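You operate a simulated robot arm through the tools that you are given. There is no shell and no other tool. Be economical: measure what you need, move in short steps, check, and stop when the job is done.

Carry out the task below with a simulated two-armed robot. There is one attempt and no reset: what you move stays moved.

JOB
Fetch the small round yellow tin and set it on the steel top by the green tank. Set the left purple lever to OFF. Open the drawer under the bow jig, take the white spring clip from the inside of the drawer under the bow jig and put it on the low shelf of the short teal table and shut the jig again. Take the sealed blue tin on the top of the long teal table and put it away on the middle upper shelf under the ribbon bench. Take the short vase marked "C" from the top of the long teal table and leave it on top of the flat red box. Stack the small dark green box labelled "dots" from the top of the long teal table on top of the small dark green box labelled "bands". Pick up the little brown pot with one hand, pass it to the other hand and put it on the middle shelf of the pale wood bench. Fetch the slate crock and set it on top of the green sleeve with a white tab. Fetch the blue spool and set it on top of the gold check heart box. The order is free. Set down upright: small round yellow tin, sealed blue tin, short vase, little brown pot, slate crock, blue spool. The left purple lever goes to its stop.

The check looks at the end state, three seconds after you hand in, the way a careful person would. Anything else that was tipped, shoved, dropped, spilled or broken makes it a failure.

ROBOT AND FRAMES
Two 7-joint arms with two-finger grippers on one trunk, on a base that drives. Base frame: it is fixed to the floor where the robot stands at the start and does not move with it; the origin is under the middle of the robot, x ahead of it, y to its left, z up; the surface under the hand at the start is at about z = 740. Lengths are in mm, angles in rad, forces in N, time in s.
The left shoulder is at the start at [70, 139, 1416], the right one opposite. With the tool pointing down near the work surface each hand reaches from about 100 to 600 mm from the robot's upright axis, wherever it stands, measured 20 degrees to its own side. Places, roughly: blue spool (7x7x8 cm) [500, 400, 800]; drawer under the bow jig [-8900, -800, 800]; flat red box (8x8x4 cm) [-5700, 2100, 900]; gold check heart box (15x13x5 cm) [600, 200, 800]; green sleeve with a white tab (18x24x4 cm) [-5000, 2000, 900]; left purple lever [-9000, -500, 1200]; little brown pot (6x6x10 cm) [-3200, -300, 500]; low shelf of the short teal table [-7700, 1900, 300]; middle shelf of the pale wood bench [-4000, 1900, 500]; middle upper shelf under the ribbon bench [-8900, -800, 400]; sealed blue tin (7x7x10 cm) [-6200, 2100, 900]; short vase [-5750, 2250, 1000]; slate crock (9x9x10 cm) [-2000, 1900, 200]; small dark green box [-6500, 2000, 1000]; small round yellow tin (7x7x8 cm) [500, 0, 800]; steel top by the green tank [-2200, 2000, 900]; white spring clip (4x4x5 cm) [-8900, -700, 700]. Payload 3.43 kg a hand.
The TCP of each hand is the grasp point between the finger pads, 30 mm short of the fingertips. In the tool frame z runs along the fingers and y along their closing line. The gripper opens to 104 mm. The gripper's body begins 57 mm behind the TCP.
Orientation is that of the tool frame in the base frame, as a unit quaternion [x, y, z, w]. With the fingers straight down and closing along the base's y, the tool's x points along the base's -x, its y along +y and its z along -z.

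CONTROLS
- The arms move only by the tool servo_tool. It takes "left_deltas", "right_deltas" or both (then of equal length, played together; a hand with none holds still); each is a list of rows, each a list of 7 numbers: the turn, a rotation vector about the base's x, y, z in rad, then the shift along the base's x, y, z in mm, then the opening, from 0 (shut) to 1 (fully open). In form: [[ax, ay, az, dx, dy, dz, fingers], ...]. A call has 1 to 20 rows; each row is the pose to reach, as a shift and turn from the pose commanded when the call began. A row lasts 0.2 s, in which the tool goes at most 50 mm and 0.15 rad; a call with a longer step from one row to the next is refused whole, and so is a gripper value outside its range. A pose out of reach is approached as far as the arm can. The call stops where the force on the tool passes 40 N (or 10 N more than at its start, if that is more) or the arm is blocked; 0.2 s more then pass. The fingers move at their own pace (about 45 mm/s each) and stop on an object; they squeeze with about 29 N. The grip force told is the motor's: it shows also when the fingers shut on nothing. Time passes only in rows, and 0.2 s behind the last, so rows that repeat a pose let the fingers close. The reply holds the time, the measured pose of the TCP, the force on the tool along the base axes, the opening and the grip force, in the units named above and with some noise, with the torque about the TCP (base axes, N m) and any sound that the robot's microphone picked up.
- Cameras (640 x 400 px; columns grow to the right, rows downward): "scene" is now at [115, 35.9, 1612.3]; the picture's right is [0.36, -0.93, 0.00], its down [-0.80, -0.31, -0.51] and it looks along [0.48, 0.18, -0.86] (base axes); focal length 263 px, centre (320, 200). "left" rides on the left gripper at [67, -18, -90] in its tool frame; the picture's right is [0.25, 0.97, 0.00], its down [-0.73, 0.19, -0.66] and it looks along [-0.64, 0.17, 0.75] (tool axes); focal length 218 px, centre (320, 200). "right" rides on the right gripper at [67, 18, -90] in its tool frame; the picture's right is [-0.25, 0.97, 0.00], its down [-0.73, -0.19, -0.66] and it looks along [-0.64, -0.17, 0.75] (tool axes); focal length 218 px, centre (320, 200). There is no depth. A picture from a camera that has moved, and an enlarged one, comes with that camera's place and axes in the base frame and with its lens. The place of the scene camera against the robot may be out by one fixed shift of up to 18 mm in any direction.
- get_image(camera): a new picture of that camera. It takes no simulated time.
- lift_body(by): slides the trunk up (or, below 0, down) by that many mm; the arms and the scene camera ride with it, the base frame stays. It gives what a move gives, with no picture.
- roll_base(legs): drives the robot by 1 to 6 legs, each [ahead, left, turn to the left] in mm, mm and rad, along the robot's own axes; the way and the turn of a leg run together, so that a leg with both is an arc; at most 1500 mm and 3.142 rad a leg. The arms and the cameras ride along, it lands a little off, and it stops where it bumps. It gives what a move gives.
- aim_head(pan, tilt): turns the head with the scene camera to pan (to the left, within 1.501 rad either way) and tilt (down, from -0.506 to 1.204), counted from straight ahead of the robot. It gives what a move gives.
- enlarge(camera, box): a new picture of the part [left, top, right, bottom] of that camera's present view, enlarged. It takes no simulated time.
- sign_off(): hands the job in; it is judged then, once.

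Work in short steps. Places have to be worked out from the pictures, the camera data and where the tool is seen: move nearer, look again, correct. Check each grasp and each placing, and mend what went wrong. You have 525 turns and 318 pictures in all, those below and enlarged ones among them. Open the grippers and draw the arms clear of the work before you hand the job in, unless the task says otherwise; then end with one line.

The tools are called after "Emit:" by a JSON object that holds its "api" and its "payload". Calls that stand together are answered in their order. servo_tool: Moves the arms, as the interface text tells. Its arguments: {"type":"object","properties":{"left_deltas":{"type":"array","items":{"type":"array","items":{"type":"number"}}},"right_deltas":{"type":"array","items":{"type":"array","items":{"type":"number"}}}},"required":[]} The other tools are called the same way: lift_body (by) slides the trunk up or down; roll_base (legs) drives the base; aim_head (pan, tilt) turns the head that bears the scene camera; get_image (camera) takes a picture; enlarge (camera, box) takes an enlarged picture of a part of a camera's view; sign_off () hands the job in.

At the start:

```text
time: 0.0
left_tcp_pos: [442.5, 419.9, 1077.1]
left_tcp_rot: [0.0, 1.0, 0.0, 0.0]
left_ft_force: [0.0, 0.0, 0.1]
left_wrist_torque: [-0.02, 0.03, 0.01]
left_width: 104.0
left_gripper_force: 0.1
right_tcp_pos: [444.6, -2.6, 982.6]
right_tcp_rot: [0.0, 1.0, 0.0, 0.0]
right_ft_force: [0.1, -0.8, -0.2]
right_wrist_torque: [-0.02, -0.01, 0.02]
right_width: 103.7
right_gripper_force: 0.1
trunk travel left (down, up): [-911.0, 29.0]
robot x, y, heading: [-1.5, 1.5, 0.001]
head pan, tilt: [0.37, 1.035]
```

scene: 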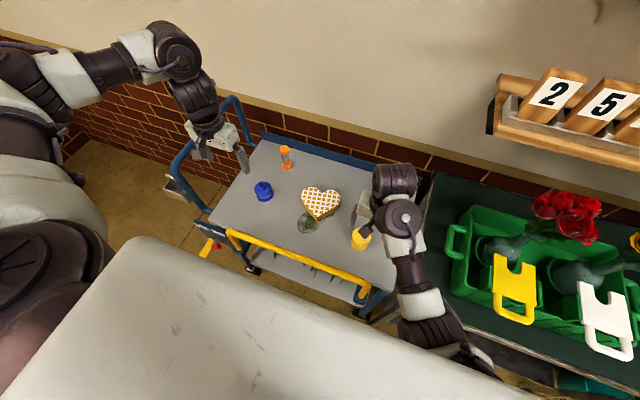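
right: 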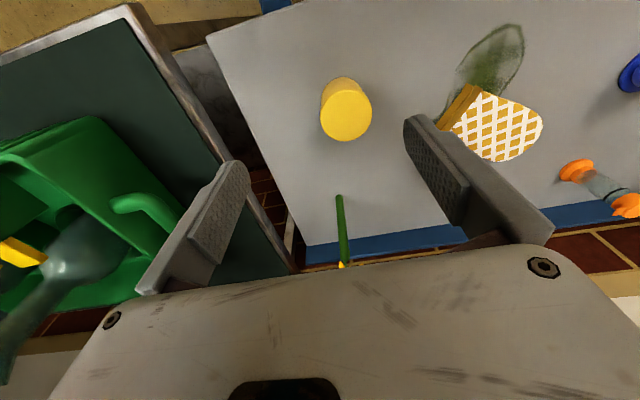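
left: 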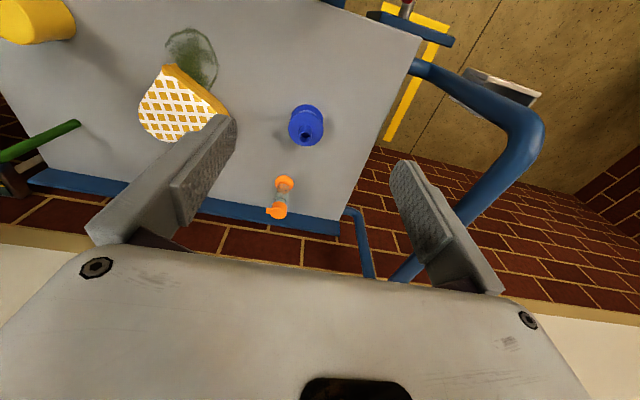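

I start at the cart. The left camera puts the spool near (536,419) and the heart box near (550,207). I enlarge to see their shapes before I grasp.

Emit:
{"api": "enlarge", "payload": {"camera": "left", "box": [120, 20, 360, 170]}}

Emit:
{"api": "enlarge", "payload": {"camera": "scene", "box": [200, 120, 440, 270]}}

```text
2.67 times, centred on (240, 95) of left
camera zoom: at [375.1, 402.8, 1166.5], right [-0.25, 0.97, 0.0], down [0.73, 0.19, 0.66], along [0.64, 0.17, -0.75], focal length 582 px, centre (533, 480)
```

zoom: 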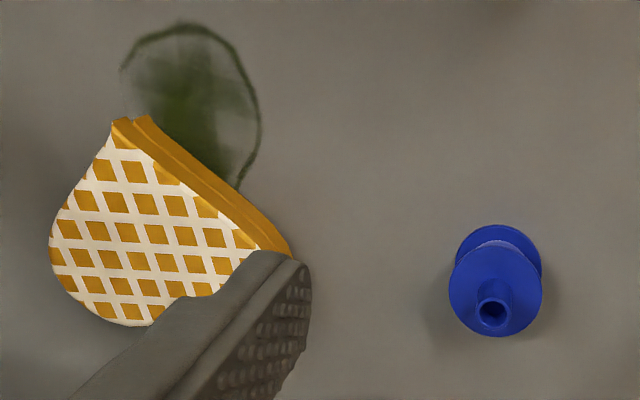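

```text
2.67 times, centred on (320, 195) of scene
camera zoom: at [115.0, 35.9, 1612.3], right [0.36, -0.93, 0.0], down [-0.8, -0.31, -0.51], along [0.48, 0.18, -0.86], focal length 702 px, centre (320, 213)
```

zoom: 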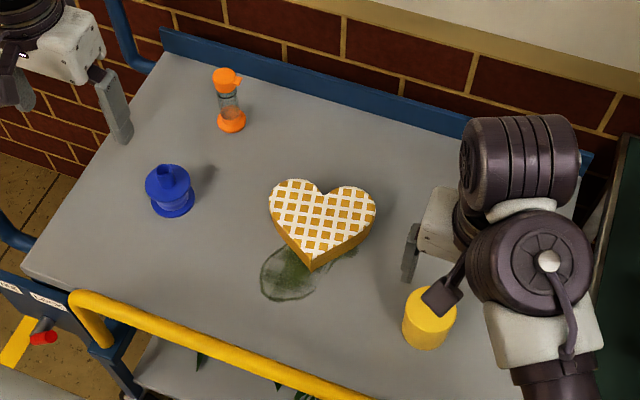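

The spool's upper flange is at about (537,421,793). I move the left hand over it, stopping at z≈870, and look again.

Emit:
{"api": "servo_tool", "payload": {"left_deltas": [[0, 0, 0, 24, 0, -35, 1], [0, 0, 0, 48, 1, -70, 1], [0, 0, 0, 72, 1, -105, 1], [0, 0, 0, 94, 1, -145, 1], [0, 0, 0, 94, 1, -190, 1], [0, 0, 0, 94, 1, -190, 1]]}}

Emit:
{"api": "get_image", "payload": {"camera": "left"}}

```text
time: 1.4
left_tcp_pos: [535.7, 422.3, 886.3]
left_tcp_rot: [0.0, 1.0, -0.001, 0.0]
left_ft_force: [-0.6, 0.1, 0.1]
left_wrist_torque: [0.0, -0.01, -0.02]
left_width: 104.0
left_gripper_force: 0.0
right_tcp_pos: [443.7, -4.0, 982.9]
right_tcp_rot: [0.001, 1.0, 0.0, 0.0]
right_ft_force: [0.5, -0.2, -0.1]
right_wrist_torque: [0.02, -0.03, 0.0]
right_width: 103.8
right_gripper_force: 0.1
trunk travel left (down, up): [-911.0, 29.0]
robot x, y, heading: [-0.9, 2.5, -0.004]
head pan, tilt: [0.37, 1.035]
```

```text
312 pictures are left
camera left: at [467.9, 404.3, 977.3], right [-0.25, 0.97, 0.0], down [0.73, 0.19, 0.66], along [0.64, 0.17, -0.75], focal length 218 px, centre (320, 200)
```

left: 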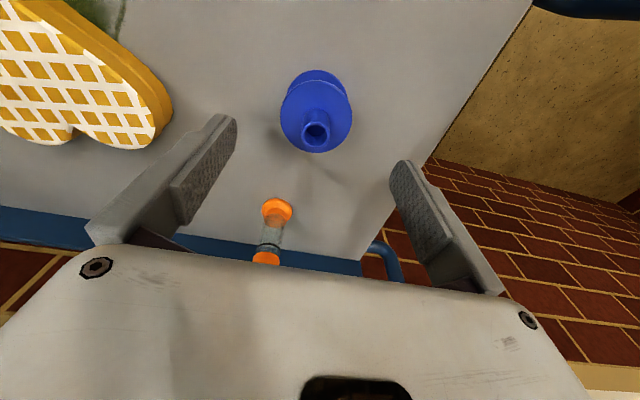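

The spool checks at (536,419), so I lower to z≈779 and close.

Emit:
{"api": "servo_tool", "payload": {"left_deltas": [[0, 0, 0, 0, -2, -40, 1], [0, 0, 0, 0, -3, -80, 1], [0, 0, 0, 0, -3, -107, 1], [0, 0, 0, 0, -3, -107, 0], [0, 0, 0, 0, -3, -107, 0], [0, 0, 0, 0, -3, -107, 0], [0, 0, 0, 0, -3, -107, 0]]}}

Emit:
{"api": "get_image", "payload": {"camera": "left"}}

```text
time: 3.0
left_tcp_pos: [528.0, 406.5, 793.7]
left_tcp_rot: [0.0, 1.0, 0.0, 0.0]
left_ft_force: [-0.6, -0.4, 0.3]
left_wrist_torque: [0.01, 0.02, 0.02]
left_width: 14.5
left_gripper_force: 0.1
left hand out of reach, approached as far as the arm can: row 1, 2, 3, 4, 5, 6, 7
right_tcp_pos: [443.7, -4.4, 981.3]
right_tcp_rot: [0.0, 1.0, 0.0, 0.001]
right_ft_force: [0.2, 0.2, -0.6]
right_wrist_torque: [-0.02, 0.01, -0.05]
right_width: 104.0
right_gripper_force: 0.1
trunk travel left (down, up): [-911.0, 29.0]
robot x, y, heading: [-0.2, 3.1, 0.004]
head pan, tilt: [0.37, 1.035]
```

```text
311 pictures are left
camera left: at [460.2, 388.1, 884.9], right [-0.25, 0.97, 0.0], down [0.73, 0.19, 0.66], along [0.64, 0.17, -0.75], focal length 218 px, centre (320, 200)
```

left: 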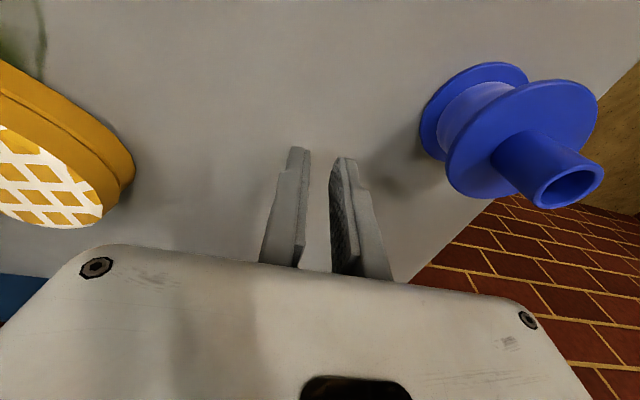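

The arm ran out of reach and the closing fingers nudged the spool. It still stands, now near (482,492). I raise the hand, then shift the base left for reach.

Emit:
{"api": "servo_tool", "payload": {"left_deltas": [[0, 0, 0, -10, -10, 40, 0], [0, 0, 0, -20, -20, 80, 0], [0, 0, 0, -30, -20, 120, 0.5], [0, 0, 0, -60, -20, 160, 1], [0, 0, 0, -60, -20, 200, 1]]}}

Emit:
{"api": "get_image", "payload": {"camera": "left"}}

Emit:
{"api": "get_image", "payload": {"camera": "scene"}}

```text
time: 3.4
left_tcp_pos: [490.1, 477.7, 831.7]
left_tcp_rot: [0.049, 0.99, 0.125, -0.051]
left_ft_force: [-0.5, -5.0, 19.5]
left_wrist_torque: [0.2, 0.18, 0.03]
left_width: 0.0
left_gripper_force: 22.9
left hand out of reach, approached as far as the arm can: row 1, 2
right_tcp_pos: [443.1, -2.5, 984.0]
right_tcp_rot: [0.0, 1.0, 0.0, 0.001]
right_ft_force: [-0.4, -0.1, 0.3]
right_wrist_torque: [-0.03, -0.01, -0.03]
right_width: 103.9
right_gripper_force: 0.0
trunk travel left (down, up): [-911.0, 29.0]
robot x, y, heading: [0.4, 3.3, 0.0]
head pan, tilt: [0.37, 1.035]
stopped in row 2 (left hand): the force on the tool passed its limit at 134 N (the readings are from after the stop); the commanded pose is now the measured one
```

```text
310 pictures are left
camera left: at [430.3, 443.0, 922.6], right [-0.14, 0.95, 0.26], down [0.8, -0.04, 0.6], along [0.58, 0.3, -0.76], focal length 218 px, centre (320, 200)
```

left: 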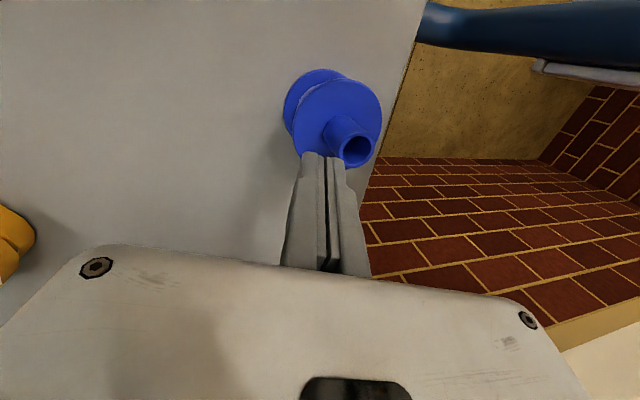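

```text
309 pictures are left
camera scene: at [111.2, 35.6, 1613.0], right [0.36, -0.93, 0.0], down [-0.8, -0.31, -0.51], along [0.48, 0.18, -0.86], focal length 263 px, centre (320, 200)
```

scene: 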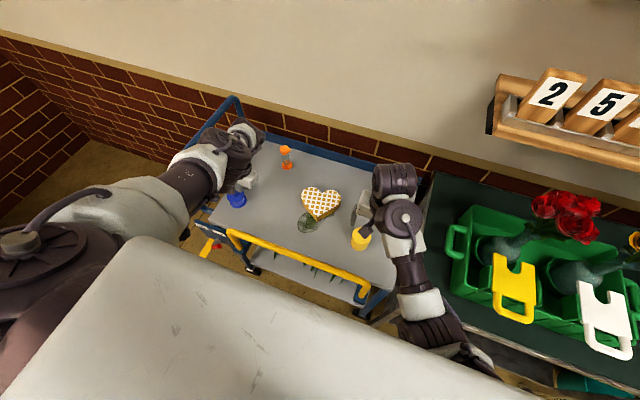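

The fingertips are resting on the spool flange, with the hand tilted. I lift straight up in small steps from here.

Emit:
{"api": "servo_tool", "payload": {"left_deltas": [[0, 0, 0, 0, 0, 15, 0], [0, 0, 0, 0, 0, 40, 0], [0, 0, 0, -5, 0, 70, 0], [0, 0, 0, -10, 0, 110, 0]]}}

Emit:
{"api": "get_image", "payload": {"camera": "left"}}

```text
time: 4.6
left_tcp_pos: [457.7, 534.4, 939.7]
left_tcp_rot: [-0.044, 0.983, 0.156, -0.08]
left_ft_force: [0.3, -1.5, -0.7]
left_wrist_torque: [0.04, -0.01, 0.0]
left_width: 0.0
left_gripper_force: 29.5
left hand out of reach, approached as far as the arm can: row 2, 3
right_tcp_pos: [442.0, -3.4, 982.8]
right_tcp_rot: [0.0, 1.0, 0.0, 0.0]
right_ft_force: [0.4, -0.1, -0.1]
right_wrist_torque: [-0.02, -0.01, 0.01]
right_width: 104.1
right_gripper_force: 0.2
trunk travel left (down, up): [-911.0, 29.0]
robot x, y, heading: [-3.7, 1.1, 0.001]
head pan, tilt: [0.37, 1.035]
stopped in row 4 (left hand): the arm was blocked; the commanded pose is now the measured one
```

```text
308 pictures are left
camera left: at [408.5, 483.9, 1028.5], right [-0.31, 0.89, 0.34], down [0.82, 0.07, 0.57], along [0.48, 0.45, -0.75], focal length 218 px, centre (320, 200)
```

left: 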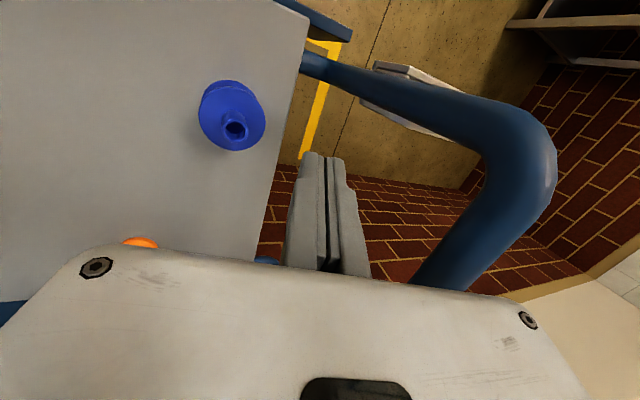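

The spool still stands. The arm reports blocked, so I check what it touches.

Emit:
{"api": "aim_head", "payload": {"pan": 0.8, "tilt": 0.8}}

Emit:
{"api": "get_image", "payload": {"camera": "scene"}}

```text
time: 5.5
left_tcp_pos: [461.3, 533.2, 938.2]
left_tcp_rot: [-0.042, 0.984, 0.155, -0.081]
left_ft_force: [0.2, 0.5, 0.1]
left_wrist_torque: [-0.01, -0.01, -0.02]
left_width: 0.1
left_gripper_force: 29.7
right_tcp_pos: [445.5, -3.6, 981.4]
right_tcp_rot: [0.0, 1.0, 0.001, 0.0]
right_ft_force: [0.4, 0.2, -0.9]
right_wrist_torque: [0.03, -0.03, -0.01]
right_width: 103.7
right_gripper_force: 0.0
trunk travel left (down, up): [-911.0, 29.0]
robot x, y, heading: [0.9, 1.9, -0.004]
head pan, tilt: [0.799, 0.799]
```

```text
307 pictures are left
camera scene: at [109.9, 68.7, 1629.7], right [0.72, -0.7, 0.0], down [-0.5, -0.51, -0.7], along [0.49, 0.5, -0.72], focal length 263 px, centre (320, 200)
```

scene: 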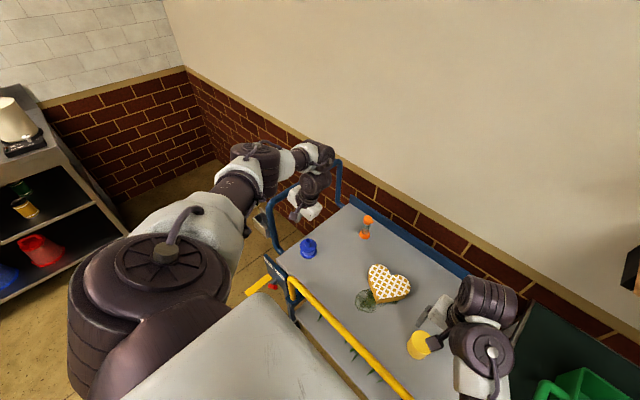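

The forearm lies over the cart's handle. I draw the hand up and back toward the robot in small steps.

Emit:
{"api": "servo_tool", "payload": {"left_deltas": [[0, 0, 0, -5, -5, 30, 0], [0, 0, 0, -15, -20, 65, 0], [0, 0, 0, -35, -40, 100, 0], [0, 0, 0, -60, -70, 125, 0.3], [0, 0, 0, -80, -100, 140, 1], [0, 0, 0, -80, -100, 140, 1]]}}

```text
time: 6.9
left_tcp_pos: [380.9, 433.3, 1078.0]
left_tcp_rot: [-0.044, 0.984, 0.154, -0.081]
left_ft_force: [0.6, 0.2, 0.4]
left_wrist_torque: [0.0, 0.02, -0.02]
left_width: 68.9
left_gripper_force: 0.1
right_tcp_pos: [445.4, -2.6, 981.4]
right_tcp_rot: [-0.001, 1.0, 0.0, -0.001]
right_ft_force: [0.1, -0.2, -0.3]
right_wrist_torque: [-0.02, 0.02, 0.01]
right_width: 103.7
right_gripper_force: 0.1
trunk travel left (down, up): [-911.0, 29.0]
robot x, y, heading: [2.6, 2.1, -0.003]
head pan, tilt: [0.799, 0.799]
```

Now level the hand again and shift the base 200 mm left.

Emit:
{"api": "servo_tool", "payload": {"left_deltas": [[-0.104, -0.054, -0.03, 0, 0, 0, 1], [-0.208, -0.108, -0.06, 0, 0, 10, 1], [-0.311, -0.163, -0.089, 0, 0, 20, 1], [-0.311, -0.163, -0.089, 0, 0, 20, 1]]}}

Emit:
{"api": "roll_base", "payload": {"legs": [[0, 200, 0]]}}

Emit:
{"api": "get_image", "payload": {"camera": "left"}}

Emit:
{"api": "get_image", "payload": {"camera": "scene"}}

```text
time: 7.9
left_tcp_pos: [382.5, 431.8, 1098.6]
left_tcp_rot: [0.002, 1.0, 0.0, 0.001]
left_ft_force: [-0.2, 0.0, 0.5]
left_wrist_torque: [0.01, -0.01, 0.01]
left_width: 104.1
left_gripper_force: 0.0
right_tcp_pos: [446.7, -3.4, 982.8]
right_tcp_rot: [0.0, 1.0, 0.001, 0.001]
right_ft_force: [-0.6, -0.4, -1.0]
right_wrist_torque: [0.0, -0.04, 0.01]
right_width: 104.1
right_gripper_force: 0.0
trunk travel left (down, up): [-911.0, 29.0]
robot x, y, heading: [3.8, 2.9, 0.006]
head pan, tilt: [0.799, 0.799]
```

```text
time: 9.5
left_tcp_pos: [380.7, 632.1, 1099.4]
left_tcp_rot: [0.001, 1.0, 0.003, 0.001]
left_ft_force: [0.3, -0.2, 0.3]
left_wrist_torque: [0.03, 0.0, -0.03]
left_width: 103.8
left_gripper_force: 0.0
right_tcp_pos: [445.4, 195.5, 982.2]
right_tcp_rot: [-0.001, 1.0, 0.002, 0.0]
right_ft_force: [0.7, -0.3, 0.6]
right_wrist_torque: [0.07, -0.04, 0.0]
right_width: 104.3
right_gripper_force: 0.1
trunk travel left (down, up): [-911.0, 29.0]
robot x, y, heading: [2.6, 199.7, 0.001]
head pan, tilt: [0.799, 0.799]
```

```text
306 pictures are left
camera left: at [313.5, 614.7, 1190.1], right [-0.25, 0.97, 0.0], down [0.73, 0.19, 0.66], along [0.64, 0.17, -0.75], focal length 218 px, centre (320, 200)
```

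left: 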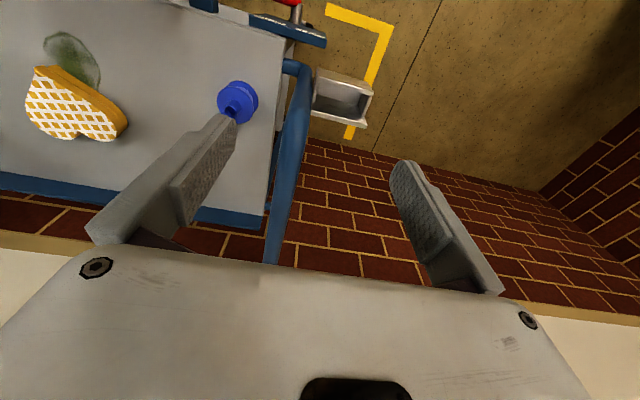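

```text
305 pictures are left
camera scene: at [108.6, 267.6, 1630.0], right [0.72, -0.7, 0.0], down [-0.5, -0.51, -0.7], along [0.49, 0.5, -0.72], focal length 263 px, centre (320, 200)
```

scene: 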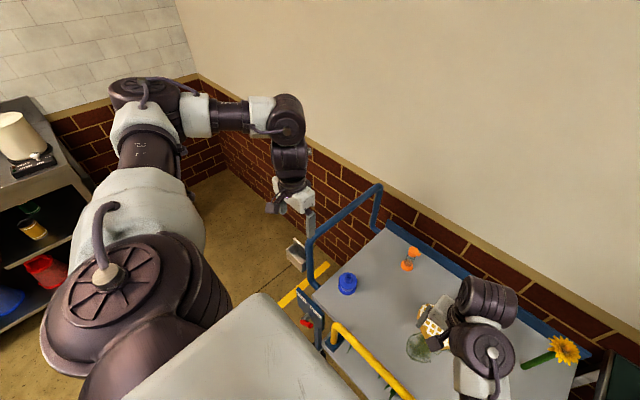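

The spool is near (468,503). I bring the left hand above it at z≈930 and check.

Emit:
{"api": "servo_tool", "payload": {"left_deltas": [[0, 0, 0, 25, -40, 0, 1], [0, 0, 0, 50, -80, 0, 1], [0, 0, 0, 75, -110, -20, 1], [0, 0, 0, 87, -129, -60, 1], [0, 0, 0, 87, -129, -105, 1], [0, 0, 0, 87, -129, -150, 1], [0, 0, 0, 87, -129, -150, 1]]}}

Emit:
{"api": "get_image", "payload": {"camera": "left"}}

Emit:
{"api": "get_image", "payload": {"camera": "scene"}}

```text
time: 11.1
left_tcp_pos: [468.0, 505.9, 949.4]
left_tcp_rot: [0.001, 1.0, 0.001, 0.0]
left_ft_force: [-0.1, 0.2, 0.4]
left_wrist_torque: [0.02, 0.02, -0.04]
left_width: 103.8
left_gripper_force: 0.1
right_tcp_pos: [446.1, 199.6, 982.7]
right_tcp_rot: [-0.001, 1.0, 0.0, 0.0]
right_ft_force: [-0.1, 0.4, 0.2]
right_wrist_torque: [0.04, 0.0, -0.02]
right_width: 104.2
right_gripper_force: 0.0
trunk travel left (down, up): [-911.0, 29.0]
robot x, y, heading: [1.3, 200.2, -0.001]
head pan, tilt: [0.799, 0.799]
```

```text
304 pictures are left
camera left: at [400.6, 488.6, 1038.8], right [-0.25, 0.97, 0.0], down [0.73, 0.19, 0.66], along [0.64, 0.17, -0.75], focal length 218 px, centre (320, 200)
```

left: 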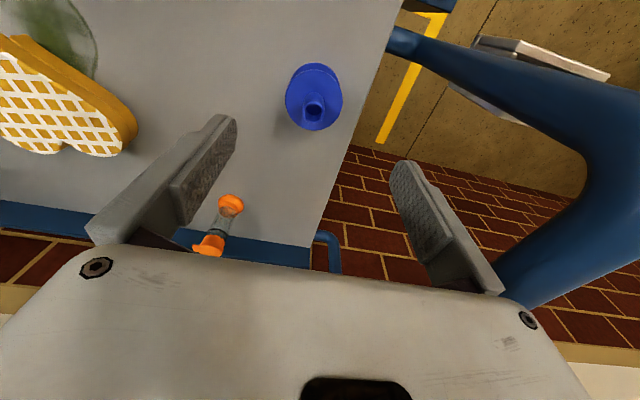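

```text
303 pictures are left
camera scene: at [109.0, 271.4, 1629.8], right [0.72, -0.7, 0.0], down [-0.5, -0.51, -0.7], along [0.49, 0.5, -0.72], focal length 263 px, centre (320, 200)
```

scene: 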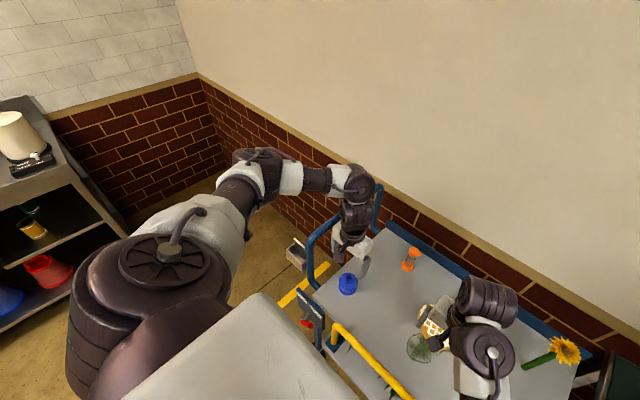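

The spool is at (478,503), but the cart handle (top z≈1010 at y≈600) endangers the left forearm. I lift the left hand clear and move further left, so the right arm can take the spool from inside.

Emit:
{"api": "servo_tool", "payload": {"left_deltas": [[0, 0, 0, 0, 0, 50, 1], [0, 0, 0, 0, 0, 100, 1], [0, 0, 0, -20, 10, 150, 1], [0, 0, 0, -60, 30, 180, 1], [0, 0, 0, -100, 50, 210, 1], [0, 0, 0, -140, 60, 230, 1], [0, 0, 0, -140, 60, 230, 1]]}}

Emit:
{"api": "roll_base", "payload": {"legs": [[0, 280, 0]]}}

Emit:
{"api": "get_image", "payload": {"camera": "right"}}

Emit:
{"api": "get_image", "payload": {"camera": "scene"}}

```text
refused: row 3 steps farther than a row can; nothing moved
```

```text
time: 12.2
left_tcp_pos: [468.5, 541.1, 948.1]
left_tcp_rot: [0.009, 1.0, -0.015, 0.0]
left_ft_force: [6.3, -25.8, 3.4]
left_wrist_torque: [1.0, 0.28, -0.13]
left_width: 89.2
left_gripper_force: 0.1
right_tcp_pos: [444.9, 250.3, 982.7]
right_tcp_rot: [0.001, 1.0, -0.001, 0.0]
right_ft_force: [-0.7, 0.7, 1.0]
right_wrist_torque: [-0.06, -0.02, -0.03]
right_width: 104.1
right_gripper_force: 0.1
trunk travel left (down, up): [-911.0, 29.0]
robot x, y, heading: [-0.0, 253.5, -0.002]
head pan, tilt: [0.799, 0.799]
stopped in leg 1: the force on the tool passed its limit at 58 N (the readings are from after the stop); the commanded pose is now the measured one
```

```text
302 pictures are left
camera right: at [378.9, 267.3, 1071.8], right [0.26, 0.97, 0.0], down [0.73, -0.19, 0.66], along [0.64, -0.17, -0.75], focal length 218 px, centre (320, 200)
```

right: 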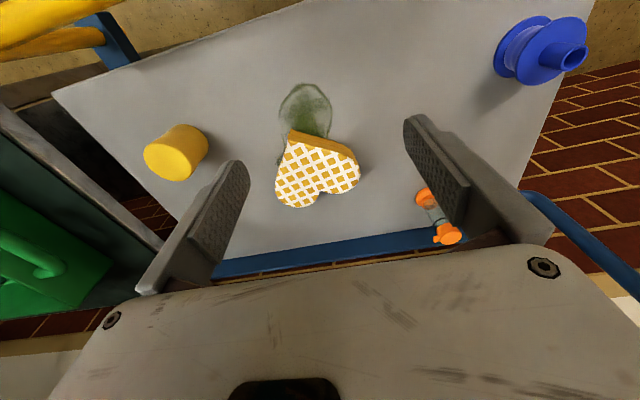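

```text
301 pictures are left
camera scene: at [107.9, 323.8, 1630.0], right [0.71, -0.7, 0.0], down [-0.5, -0.51, -0.7], along [0.49, 0.5, -0.72], focal length 263 px, centre (320, 200)
```

scene: 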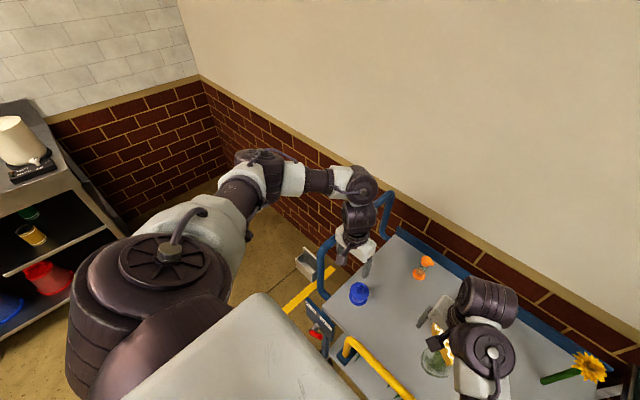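

My lift row was too long, so it was refused and the base moved with the finger touching the handle. I back the hand off by −y and lift straight up.

Emit:
{"api": "servo_tool", "payload": {"left_deltas": [[0, 0, 0, 0, -15, 0, 1], [0, 0, 0, 0, -20, 40, 1], [0, 0, 0, 0, -20, 85, 1], [0, 0, 0, -10, -20, 130, 1], [0, 0, 0, -40, -20, 160, 1], [0, 0, 0, -80, -10, 180, 1], [0, 0, 0, -120, 0, 200, 1], [0, 0, 0, -140, 10, 220, 1], [0, 0, 0, -140, 10, 220, 1]]}}

```text
time: 14.2
left_tcp_pos: [326.4, 559.4, 1166.8]
left_tcp_rot: [0.006, 1.0, -0.008, -0.003]
left_ft_force: [0.0, 0.7, -0.6]
left_wrist_torque: [0.03, 0.02, -0.01]
left_width: 104.3
left_gripper_force: 0.1
right_tcp_pos: [446.0, 249.4, 981.1]
right_tcp_rot: [0.001, 1.0, 0.0, 0.0]
right_ft_force: [-0.4, 0.4, 0.8]
right_wrist_torque: [0.01, 0.03, -0.03]
right_width: 103.8
right_gripper_force: 0.0
trunk travel left (down, up): [-911.0, 29.0]
robot x, y, heading: [2.2, 253.3, 0.0]
head pan, tilt: [0.799, 0.799]
```

Clear. Now I drive 200 mm further left and look with the right camera.

Emit:
{"api": "roll_base", "payload": {"legs": [[0, 200, 0]]}}

Emit:
{"api": "get_image", "payload": {"camera": "right"}}

Emit:
{"api": "get_image", "payload": {"camera": "scene"}}

```text
time: 15.8
left_tcp_pos: [325.8, 755.9, 1166.7]
left_tcp_rot: [0.006, 1.0, -0.007, -0.003]
left_ft_force: [0.4, -0.5, 0.7]
left_wrist_torque: [0.06, 0.0, 0.03]
left_width: 104.2
left_gripper_force: 0.0
right_tcp_pos: [446.1, 444.3, 981.2]
right_tcp_rot: [0.001, 1.0, 0.001, 0.0]
right_ft_force: [0.2, 0.2, 0.5]
right_wrist_torque: [0.05, 0.03, -0.02]
right_width: 104.1
right_gripper_force: 0.1
trunk travel left (down, up): [-911.0, 29.0]
robot x, y, heading: [2.1, 451.5, -0.004]
head pan, tilt: [0.799, 0.799]
```

```text
300 pictures are left
camera right: at [380.0, 463.6, 1071.3], right [0.26, 0.97, 0.0], down [0.73, -0.19, 0.66], along [0.63, -0.17, -0.75], focal length 218 px, centre (320, 200)
```

right: 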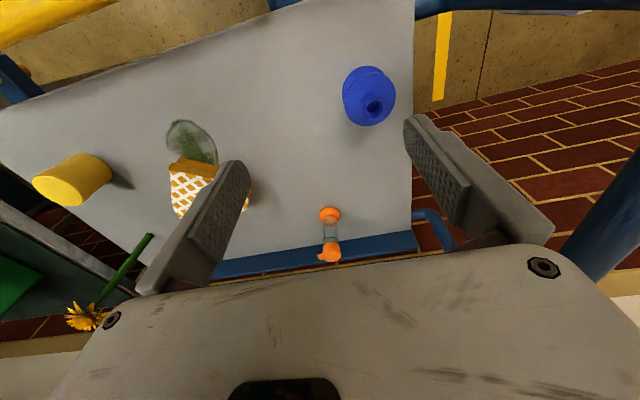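

```text
299 pictures are left
camera scene: at [109.0, 518.1, 1630.0], right [0.72, -0.7, 0.0], down [-0.5, -0.51, -0.7], along [0.49, 0.5, -0.72], focal length 263 px, centre (320, 200)
```

scene: 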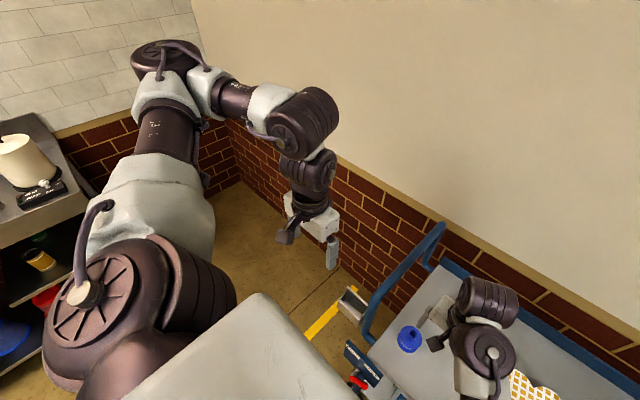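

The spool is at (475,501) in the right camera. I move the right hand over it at z≈880.

Emit:
{"api": "servo_tool", "payload": {"right_deltas": [[0, 0, 0, 15, 30, -25, 1], [0, 0, 0, 30, 56, -60, 1], [0, 0, 0, 30, 56, -100, 1], [0, 0, 0, 30, 56, -100, 1]]}}

Emit:
{"api": "get_image", "payload": {"camera": "right"}}

```text
time: 17.0
left_tcp_pos: [326.5, 758.9, 1166.1]
left_tcp_rot: [0.005, 1.0, -0.009, -0.002]
left_ft_force: [0.1, -0.4, -0.7]
left_wrist_torque: [0.04, 0.01, 0.02]
left_width: 104.0
left_gripper_force: 0.1
right_tcp_pos: [485.3, 458.1, 868.5]
right_tcp_rot: [0.015, 0.999, -0.033, 0.001]
right_ft_force: [-0.6, 0.1, 0.6]
right_wrist_torque: [-0.05, -0.01, 0.02]
right_width: 103.8
right_gripper_force: 0.1
trunk travel left (down, up): [-911.0, 29.0]
robot x, y, heading: [-1.7, 450.7, -0.0]
head pan, tilt: [0.799, 0.799]
stopped in row 4 (right hand): the arm was blocked; the commanded pose is now the measured one
```

```text
298 pictures are left
camera right: at [419.2, 484.1, 955.2], right [0.28, 0.96, -0.06], down [0.72, -0.17, 0.67], along [0.63, -0.23, -0.74], focal length 218 px, centre (320, 200)
```

right: 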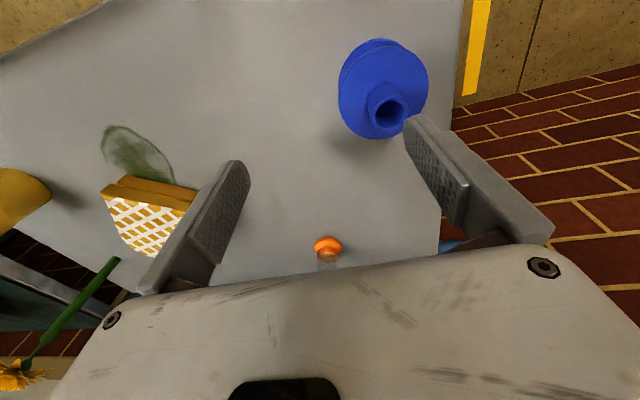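

The right arm blocks when crossing the middle of the body. I raise it a bit, then shift the base further left so the spool lies to the right arm's own side.

Emit:
{"api": "servo_tool", "payload": {"right_deltas": [[0, 0, 0, 0, -10, 40, 1], [0, 0, 0, -10, -20, 80, 1], [0, 0, 0, -20, -30, 110, 1], [0, 0, 0, -20, -30, 110, 1]]}}

Emit:
{"api": "get_image", "payload": {"camera": "scene"}}

```text
time: 18.0
left_tcp_pos: [326.3, 760.4, 1166.5]
left_tcp_rot: [0.006, 1.0, -0.009, -0.002]
left_ft_force: [-0.2, 0.5, 0.6]
left_wrist_torque: [0.01, -0.01, -0.02]
left_width: 104.2
left_gripper_force: 0.0
right_tcp_pos: [463.7, 430.1, 977.1]
right_tcp_rot: [0.014, 0.999, -0.033, 0.0]
right_ft_force: [0.8, -0.3, -0.7]
right_wrist_torque: [0.0, -0.03, 0.0]
right_width: 104.1
right_gripper_force: 0.2
trunk travel left (down, up): [-911.0, 29.0]
robot x, y, heading: [3.2, 451.2, -0.0]
head pan, tilt: [0.799, 0.799]
```

```text
297 pictures are left
camera scene: at [109.3, 523.2, 1629.8], right [0.72, -0.7, 0.0], down [-0.5, -0.51, -0.7], along [0.49, 0.5, -0.72], focal length 263 px, centre (320, 200)
```

scene: 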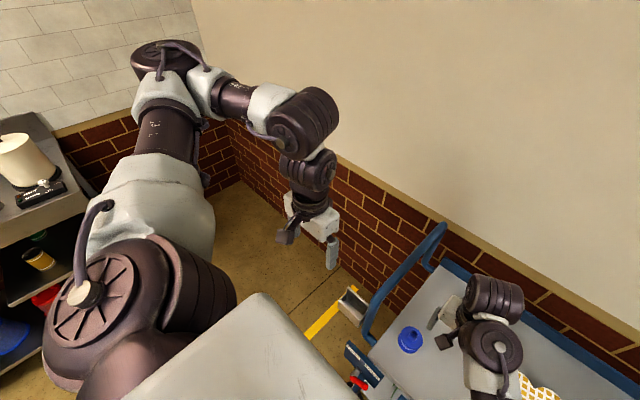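

I look at the right arm to see what it may have touched.

Emit:
{"api": "aim_head", "payload": {"pan": -0.3, "tilt": 1.0}}

Emit:
{"api": "get_image", "payload": {"camera": "scene"}}

```text
time: 19.3
left_tcp_pos: [326.2, 760.2, 1166.7]
left_tcp_rot: [0.006, 1.0, -0.009, -0.003]
left_ft_force: [-0.5, 0.2, -0.7]
left_wrist_torque: [-0.03, -0.02, -0.03]
left_width: 104.4
left_gripper_force: 0.0
right_tcp_pos: [463.3, 430.5, 977.9]
right_tcp_rot: [0.014, 0.999, -0.033, 0.0]
right_ft_force: [0.2, -0.3, 0.3]
right_wrist_torque: [0.0, 0.02, 0.02]
right_width: 103.9
right_gripper_force: 0.0
trunk travel left (down, up): [-911.0, 29.0]
robot x, y, heading: [0.5, 452.4, 0.0]
head pan, tilt: [-0.3, 1.0]
```

```text
296 pictures are left
camera scene: at [119.5, 444.4, 1614.7], right [-0.3, -0.96, 0.0], down [-0.8, 0.25, -0.54], along [0.52, -0.16, -0.84], focal length 263 px, centre (320, 200)
```

scene: 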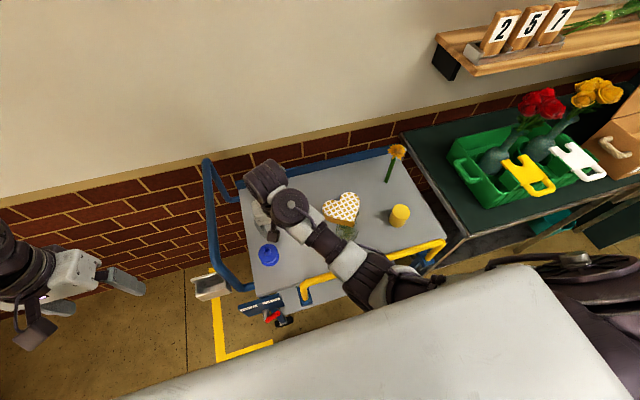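

The way is free, so I shift 150 mm further left; the spool will then be on the right arm's own side.

Emit:
{"api": "roll_base", "payload": {"legs": [[0, 150, 0]]}}

Emit:
{"api": "servo_tool", "payload": {"right_deltas": [[-0.06, 0, 0.03, -5, -20, 0, 1], [-0.06, 0, 0.03, 5, -50, 0, 1], [-0.06, 0, 0.03, 8, -80, -40, 1], [-0.06, 0, 0.03, 8, -80, -40, 1]]}}

Emit:
{"api": "get_image", "payload": {"camera": "right"}}

```text
time: 20.6
left_tcp_pos: [326.6, 879.8, 1165.7]
left_tcp_rot: [0.009, 1.0, -0.009, -0.002]
left_ft_force: [0.4, 1.3, 0.1]
left_wrist_torque: [-0.1, 0.0, 0.01]
left_width: 104.0
left_gripper_force: 0.1
right_tcp_pos: [461.8, 539.0, 971.7]
right_tcp_rot: [0.019, 0.999, -0.04, -0.007]
right_ft_force: [-0.6, -20.9, -5.6]
right_wrist_torque: [-0.22, -0.02, 0.18]
right_width: 94.7
right_gripper_force: 0.2
trunk travel left (down, up): [-911.0, 29.0]
robot x, y, heading: [2.0, 574.7, -0.0]
head pan, tilt: [-0.3, 1.0]
stopped in leg 1: the force on the tool passed its limit at 52 N (the readings are from after the stop); the commanded pose is now the measured one
```

```text
time: 21.6
left_tcp_pos: [326.0, 877.8, 1166.9]
left_tcp_rot: [0.007, 1.0, -0.009, -0.002]
left_ft_force: [0.2, 0.7, -0.7]
left_wrist_torque: [-0.03, -0.01, -0.01]
left_width: 104.1
left_gripper_force: 0.2
right_tcp_pos: [470.5, 461.3, 932.7]
right_tcp_rot: [0.002, 0.998, -0.069, -0.003]
right_ft_force: [0.3, 0.5, -0.3]
right_wrist_torque: [0.0, 0.01, -0.01]
right_width: 103.7
right_gripper_force: 0.1
right hand out of reach, approached as far as the arm can: row 1
trunk travel left (down, up): [-911.0, 29.0]
robot x, y, heading: [1.1, 572.2, -0.002]
head pan, tilt: [-0.3, 1.0]
```

```text
295 pictures are left
camera right: at [405.3, 492.3, 1020.3], right [0.26, 0.96, -0.13], down [0.73, -0.1, 0.67], along [0.63, -0.27, -0.73], focal length 218 px, centre (320, 200)
```

right: 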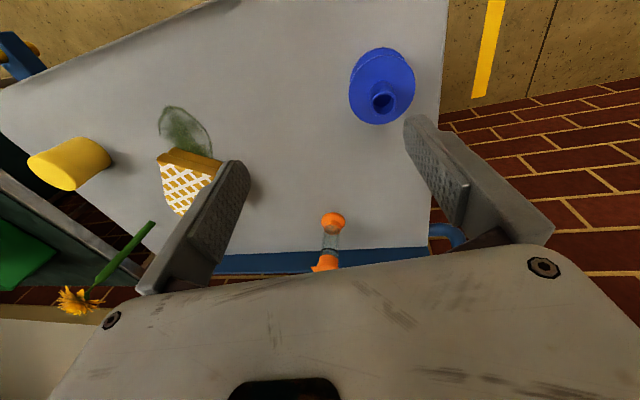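

I correct the tilt and move above the spool, estimated at (475,503).

Emit:
{"api": "servo_tool", "payload": {"right_deltas": [[0.07, 0, 0, 3, 20, 0, 1], [0.138, -0.006, 0.004, 5, 41, -10, 1], [0.138, -0.006, 0.004, 5, 41, -50, 1], [0.138, -0.006, 0.004, 5, 41, -50, 1]]}}

Emit:
{"api": "get_image", "payload": {"camera": "right"}}

```text
time: 22.6
left_tcp_pos: [326.0, 877.7, 1167.2]
left_tcp_rot: [0.006, 1.0, -0.009, -0.002]
left_ft_force: [0.0, 0.1, -0.2]
left_wrist_torque: [-0.01, 0.01, -0.01]
left_width: 104.2
left_gripper_force: 0.0
right_tcp_pos: [476.2, 504.5, 883.7]
right_tcp_rot: [0.0, 1.0, 0.001, -0.001]
right_ft_force: [0.7, -0.7, 0.7]
right_wrist_torque: [-0.02, 0.01, 0.03]
right_width: 103.9
right_gripper_force: 0.1
trunk travel left (down, up): [-911.0, 29.0]
robot x, y, heading: [1.6, 571.6, -0.004]
head pan, tilt: [-0.3, 1.0]
```

```text
294 pictures are left
camera right: at [410.0, 521.2, 973.7], right [0.25, 0.97, 0.0], down [0.73, -0.19, 0.66], along [0.63, -0.17, -0.76], focal length 218 px, centre (320, 200)
```

right: 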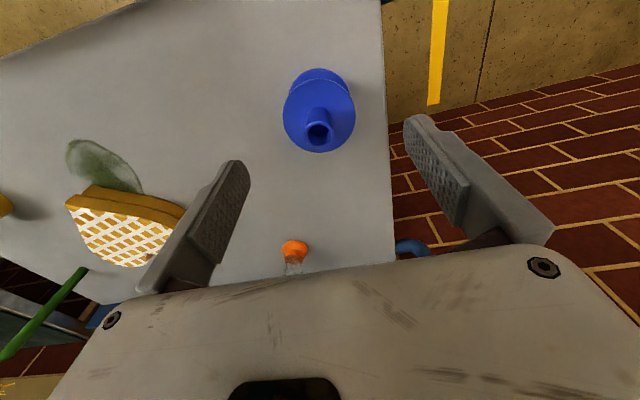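

Aligned within a few mm. I descend 104 mm, still open.

Emit:
{"api": "servo_tool", "payload": {"right_deltas": [[0, 0, 0, -2, -1, -35, 1], [0, 0, 0, -2, -1, -70, 1], [0, 0, 0, -2, -1, -104, 1], [0, 0, 0, -2, -1, -104, 1]]}}

```text
time: 23.6
left_tcp_pos: [325.6, 876.4, 1166.9]
left_tcp_rot: [0.006, 1.0, -0.009, -0.003]
left_ft_force: [-0.4, 0.0, 0.1]
left_wrist_torque: [0.0, 0.01, -0.03]
left_width: 104.0
left_gripper_force: 0.1
right_tcp_pos: [474.1, 501.3, 780.6]
right_tcp_rot: [0.001, 1.0, 0.001, 0.001]
right_ft_force: [0.1, 1.3, 0.1]
right_wrist_torque: [-0.03, 0.01, 0.03]
right_width: 103.8
right_gripper_force: 0.0
trunk travel left (down, up): [-911.0, 29.0]
robot x, y, heading: [2.5, 572.4, -0.002]
head pan, tilt: [-0.3, 1.0]
```

Pose reached. I close and lift 30 mm.

Emit:
{"api": "servo_tool", "payload": {"right_deltas": [[0, 0, 0, 0, 0, 0, 0], [0, 0, 0, 0, 0, 0, 0], [0, 0, 0, 0, 0, 0, 0], [0, 0, 0, 0, 0, 0, 0], [0, 0, 0, 0, 0, 30, 0], [0, 0, 0, 0, 0, 30, 0]]}}

Emit:
{"api": "get_image", "payload": {"camera": "right"}}

```text
time: 25.0
left_tcp_pos: [327.0, 878.3, 1166.0]
left_tcp_rot: [0.007, 1.0, -0.009, -0.002]
left_ft_force: [-0.1, 0.0, 0.9]
left_wrist_torque: [-0.02, -0.02, -0.01]
left_width: 103.8
left_gripper_force: 0.1
right_tcp_pos: [473.4, 502.4, 811.6]
right_tcp_rot: [0.001, 1.0, 0.001, -0.001]
right_ft_force: [0.4, 0.8, -0.9]
right_wrist_torque: [-0.02, -0.02, 0.02]
right_width: 68.1
right_gripper_force: 29.3
trunk travel left (down, up): [-911.0, 29.0]
robot x, y, heading: [-0.4, 572.7, -0.004]
head pan, tilt: [-0.3, 1.0]
```

```text
293 pictures are left
camera right: at [407.7, 519.7, 900.9], right [0.25, 0.97, 0.0], down [0.73, -0.19, 0.66], along [0.63, -0.17, -0.76], focal length 218 px, centre (320, 200)
```

right: 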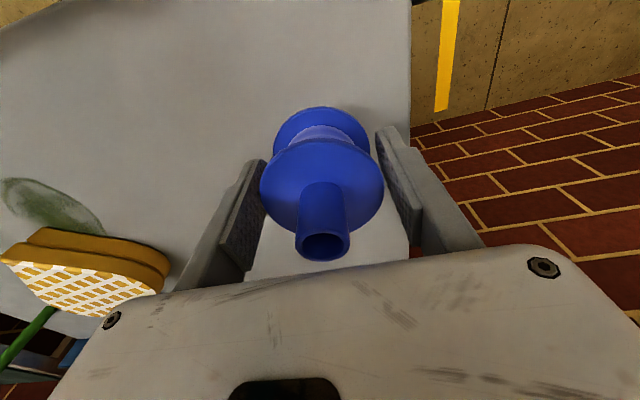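

The spool is held (width 68). I raise it to z≈960, then drive right 320 mm to bring the heart box in front.

Emit:
{"api": "servo_tool", "payload": {"right_deltas": [[0, 0, 0, 0, 0, 45, 0], [0, 0, 0, 0, 0, 90, 0], [0, 0, 0, 0, 0, 140, 0], [0, 0, 0, 0, 0, 150, 0]]}}

Emit:
{"api": "roll_base", "payload": {"legs": [[0, -320, 0]]}}

Emit:
{"api": "get_image", "payload": {"camera": "right"}}

Emit:
{"api": "get_image", "payload": {"camera": "scene"}}

```text
time: 26.0
left_tcp_pos: [326.6, 878.1, 1166.5]
left_tcp_rot: [0.007, 1.0, -0.01, -0.003]
left_ft_force: [0.1, -0.8, 0.3]
left_wrist_torque: [0.0, 0.0, 0.02]
left_width: 103.6
left_gripper_force: 0.0
right_tcp_pos: [472.3, 501.9, 960.5]
right_tcp_rot: [-0.001, 1.0, 0.0, 0.0]
right_ft_force: [-0.6, -0.2, -1.1]
right_wrist_torque: [0.03, 0.0, -0.03]
right_width: 68.1
right_gripper_force: 29.1
trunk travel left (down, up): [-911.0, 29.0]
robot x, y, heading: [1.8, 574.1, -0.003]
head pan, tilt: [-0.3, 1.0]
```

```text
time: 28.1
left_tcp_pos: [325.7, 558.5, 1166.4]
left_tcp_rot: [0.006, 1.0, -0.01, -0.002]
left_ft_force: [0.3, 0.4, 0.4]
left_wrist_torque: [-0.02, 0.02, 0.02]
left_width: 104.0
left_gripper_force: 0.2
right_tcp_pos: [471.3, 182.3, 959.6]
right_tcp_rot: [0.0, 1.0, 0.0, 0.0]
right_ft_force: [-0.4, 0.0, -0.5]
right_wrist_torque: [0.0, -0.01, 0.0]
right_width: 68.0
right_gripper_force: 28.9
trunk travel left (down, up): [-911.0, 29.0]
robot x, y, heading: [1.5, 247.3, -0.004]
head pan, tilt: [-0.3, 1.0]
```

```text
292 pictures are left
camera right: at [405.9, 200.7, 1049.0], right [0.25, 0.97, 0.0], down [0.73, -0.19, 0.66], along [0.63, -0.17, -0.75], focal length 218 px, centre (320, 200)
```

right: 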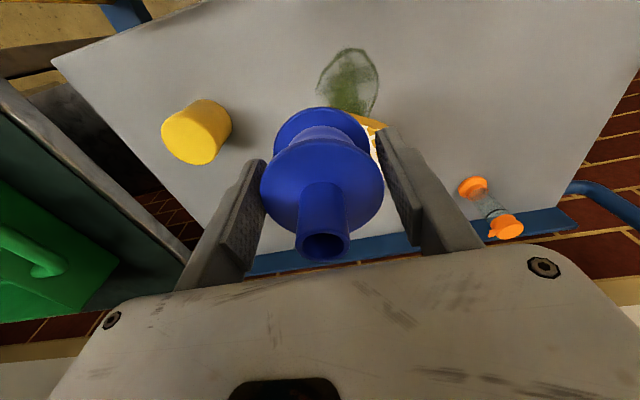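

```text
291 pictures are left
camera scene: at [118.8, 245.0, 1614.7], right [-0.3, -0.95, 0.0], down [-0.8, 0.25, -0.54], along [0.52, -0.16, -0.84], focal length 263 px, centre (320, 200)
```

scene: 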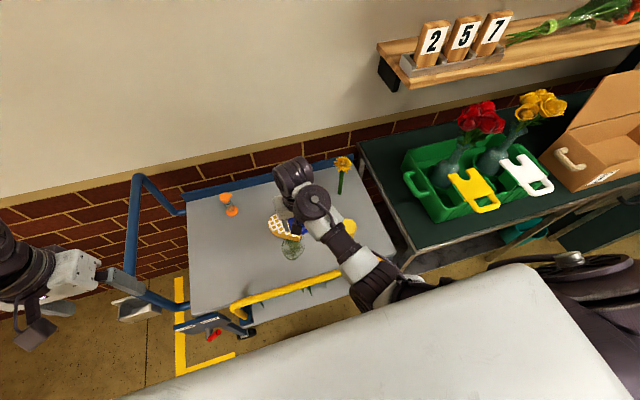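

The spool hides the heart. I move the hand 120 mm aside to measure the heart cleanly.

Emit:
{"api": "servo_tool", "payload": {"right_deltas": [[0, 0, 0, -10, -45, 0, 0], [0, 0, 0, -20, -90, 0, 0], [0, 0, 0, -30, -120, 0, 0], [0, 0, 0, -30, -120, 0, 0]]}}

Emit:
{"api": "enlarge", "payload": {"camera": "right", "box": [320, 40, 640, 240]}}

Emit:
{"api": "enlarge", "payload": {"camera": "scene", "box": [160, 140, 400, 290]}}

```text
time: 29.1
left_tcp_pos: [325.8, 557.8, 1166.0]
left_tcp_rot: [0.007, 1.0, -0.008, -0.003]
left_ft_force: [-0.2, 0.2, -0.5]
left_wrist_torque: [-0.03, 0.01, 0.01]
left_width: 103.8
left_gripper_force: 0.1
right_tcp_pos: [440.8, 62.1, 959.0]
right_tcp_rot: [0.001, 1.0, 0.001, -0.001]
right_ft_force: [-0.3, -0.2, -1.1]
right_wrist_torque: [0.01, -0.02, -0.03]
right_width: 67.9
right_gripper_force: 29.0
trunk travel left (down, up): [-911.0, 29.0]
robot x, y, heading: [-2.0, 251.0, -0.005]
head pan, tilt: [-0.3, 1.0]
```

```text
2.00 times, centred on (480, 140) of right
camera zoom: at [375.6, 79.3, 1049.4], right [0.25, 0.97, 0.0], down [0.73, -0.19, 0.66], along [0.63, -0.17, -0.76], focal length 436 px, centre (0, 320)
```

zoom: 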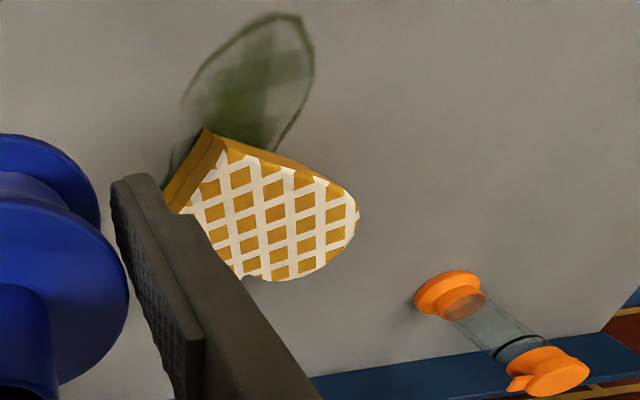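

```text
2.67 times, centred on (280, 215) of scene
camera zoom: at [118.8, 242.5, 1614.7], right [-0.3, -0.95, 0.0], down [-0.8, 0.25, -0.54], along [0.52, -0.16, -0.84], focal length 702 px, centre (427, 160)
```

zoom: 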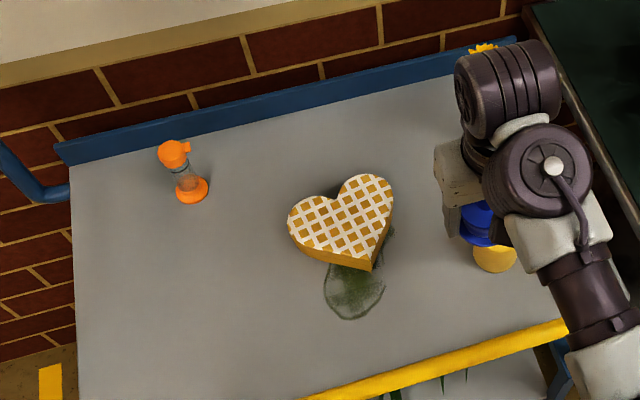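

Combining the views, the heart's middle is about (568,200) with its top at z≈790. I carry the spool above it at z≈900.

Emit:
{"api": "servo_tool", "payload": {"right_deltas": [[0, 0, 0, 30, 33, 0, 0], [0, 0, 0, 60, 66, 0, 0], [0, 0, 0, 92, 100, 0, 0], [0, 0, 0, 127, 132, 0, 0], [0, 0, 0, 127, 138, -30, 0], [0, 0, 0, 127, 138, -60, 0], [0, 0, 0, 127, 138, -60, 0]]}}

Emit:
{"api": "get_image", "payload": {"camera": "right"}}

Emit:
{"api": "enlarge", "payload": {"camera": "scene", "box": [160, 140, 400, 290]}}

```text
time: 30.7
left_tcp_pos: [325.5, 558.3, 1166.9]
left_tcp_rot: [0.008, 1.0, -0.009, -0.002]
left_ft_force: [0.0, 0.2, 0.1]
left_wrist_torque: [-0.02, 0.01, -0.01]
left_width: 104.0
left_gripper_force: 0.0
right_tcp_pos: [568.3, 198.1, 898.9]
right_tcp_rot: [0.001, 1.0, 0.001, 0.0]
right_ft_force: [-0.7, -0.8, -0.8]
right_wrist_torque: [0.02, -0.01, 0.0]
right_width: 68.2
right_gripper_force: 29.4
trunk travel left (down, up): [-911.0, 29.0]
robot x, y, heading: [-1.8, 248.3, -0.005]
head pan, tilt: [-0.3, 1.0]
```

```text
288 pictures are left
camera right: at [503.3, 216.5, 988.8], right [0.25, 0.97, 0.0], down [0.73, -0.19, 0.66], along [0.63, -0.17, -0.76], focal length 218 px, centre (320, 200)
```

right: 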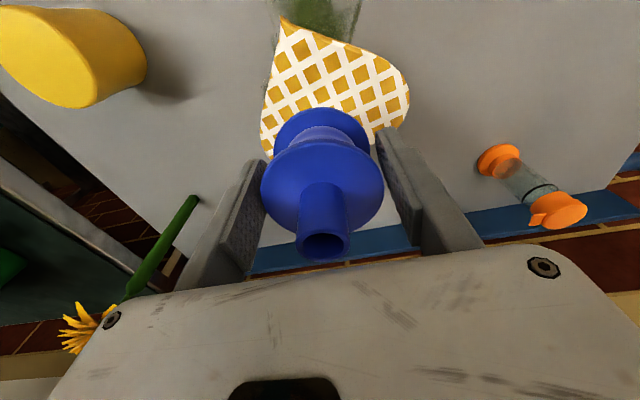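

```text
2.67 times, centred on (280, 215) of scene
camera zoom: at [119.4, 242.8, 1614.6], right [-0.3, -0.95, 0.0], down [-0.8, 0.25, -0.54], along [0.52, -0.16, -0.84], focal length 702 px, centre (427, 160)
```

zoom: 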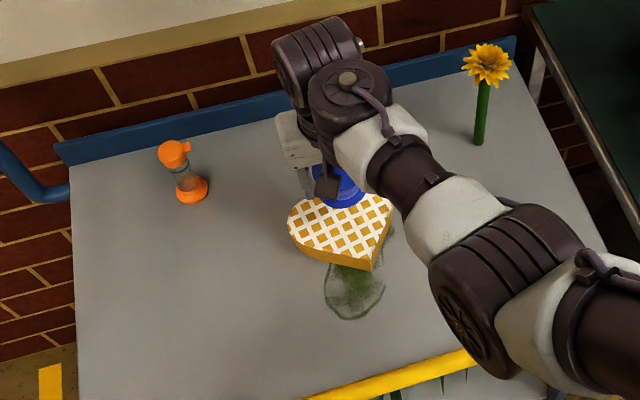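

The heart spans y≈142–275 at x≈570, so I shift +6 mm in y and lower toward z≈834.

Emit:
{"api": "servo_tool", "payload": {"right_deltas": [[0, 0, 0, -2, 6, -30, 0], [0, 0, 0, -2, 6, -55, 0], [0, 0, 0, -2, 6, -65, 0], [0, 0, 0, -2, 6, -65, 0]]}}

Emit:
{"api": "get_image", "payload": {"camera": "right"}}

```text
time: 31.7
left_tcp_pos: [324.9, 556.9, 1165.9]
left_tcp_rot: [0.006, 1.0, -0.008, -0.004]
left_ft_force: [0.3, 0.2, 0.8]
left_wrist_torque: [-0.02, -0.02, -0.02]
left_width: 104.1
left_gripper_force: 0.0
right_tcp_pos: [565.7, 205.6, 835.0]
right_tcp_rot: [0.001, 1.0, 0.001, 0.0]
right_ft_force: [0.2, 0.0, -0.2]
right_wrist_torque: [-0.01, 0.01, 0.0]
right_width: 68.3
right_gripper_force: 28.8
trunk travel left (down, up): [-911.0, 29.0]
robot x, y, heading: [1.3, 251.0, -0.005]
head pan, tilt: [-0.3, 1.0]
```

```text
286 pictures are left
camera right: at [500.5, 223.1, 923.8], right [0.25, 0.97, 0.0], down [0.73, -0.19, 0.66], along [0.63, -0.17, -0.75], focal length 218 px, centre (320, 200)
```

right: 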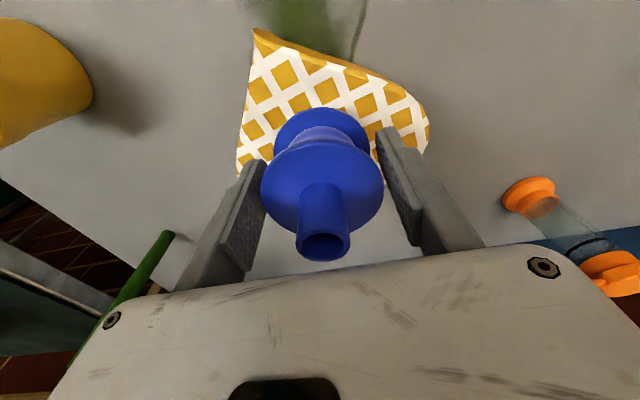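

Very close now. I lower in 2 mm steps and watch the force.

Emit:
{"api": "servo_tool", "payload": {"right_deltas": [[0, 0, 0, 0, 0, -2, 0], [0, 0, 0, 0, 0, -4, 0], [0, 0, 0, 0, 0, -4, 0]]}}

```text
time: 32.5
left_tcp_pos: [325.1, 556.6, 1165.9]
left_tcp_rot: [0.007, 1.0, -0.009, -0.002]
left_ft_force: [-0.4, 0.0, 0.1]
left_wrist_torque: [-0.03, 0.02, -0.03]
left_width: 104.0
left_gripper_force: 0.1
right_tcp_pos: [566.2, 204.4, 830.1]
right_tcp_rot: [0.001, 1.0, 0.001, 0.0]
right_ft_force: [0.9, -0.9, -1.0]
right_wrist_torque: [0.0, 0.02, -0.02]
right_width: 67.9
right_gripper_force: 28.9
trunk travel left (down, up): [-911.0, 29.0]
robot x, y, heading: [-1.6, 252.1, -0.002]
head pan, tilt: [-0.3, 1.0]
```

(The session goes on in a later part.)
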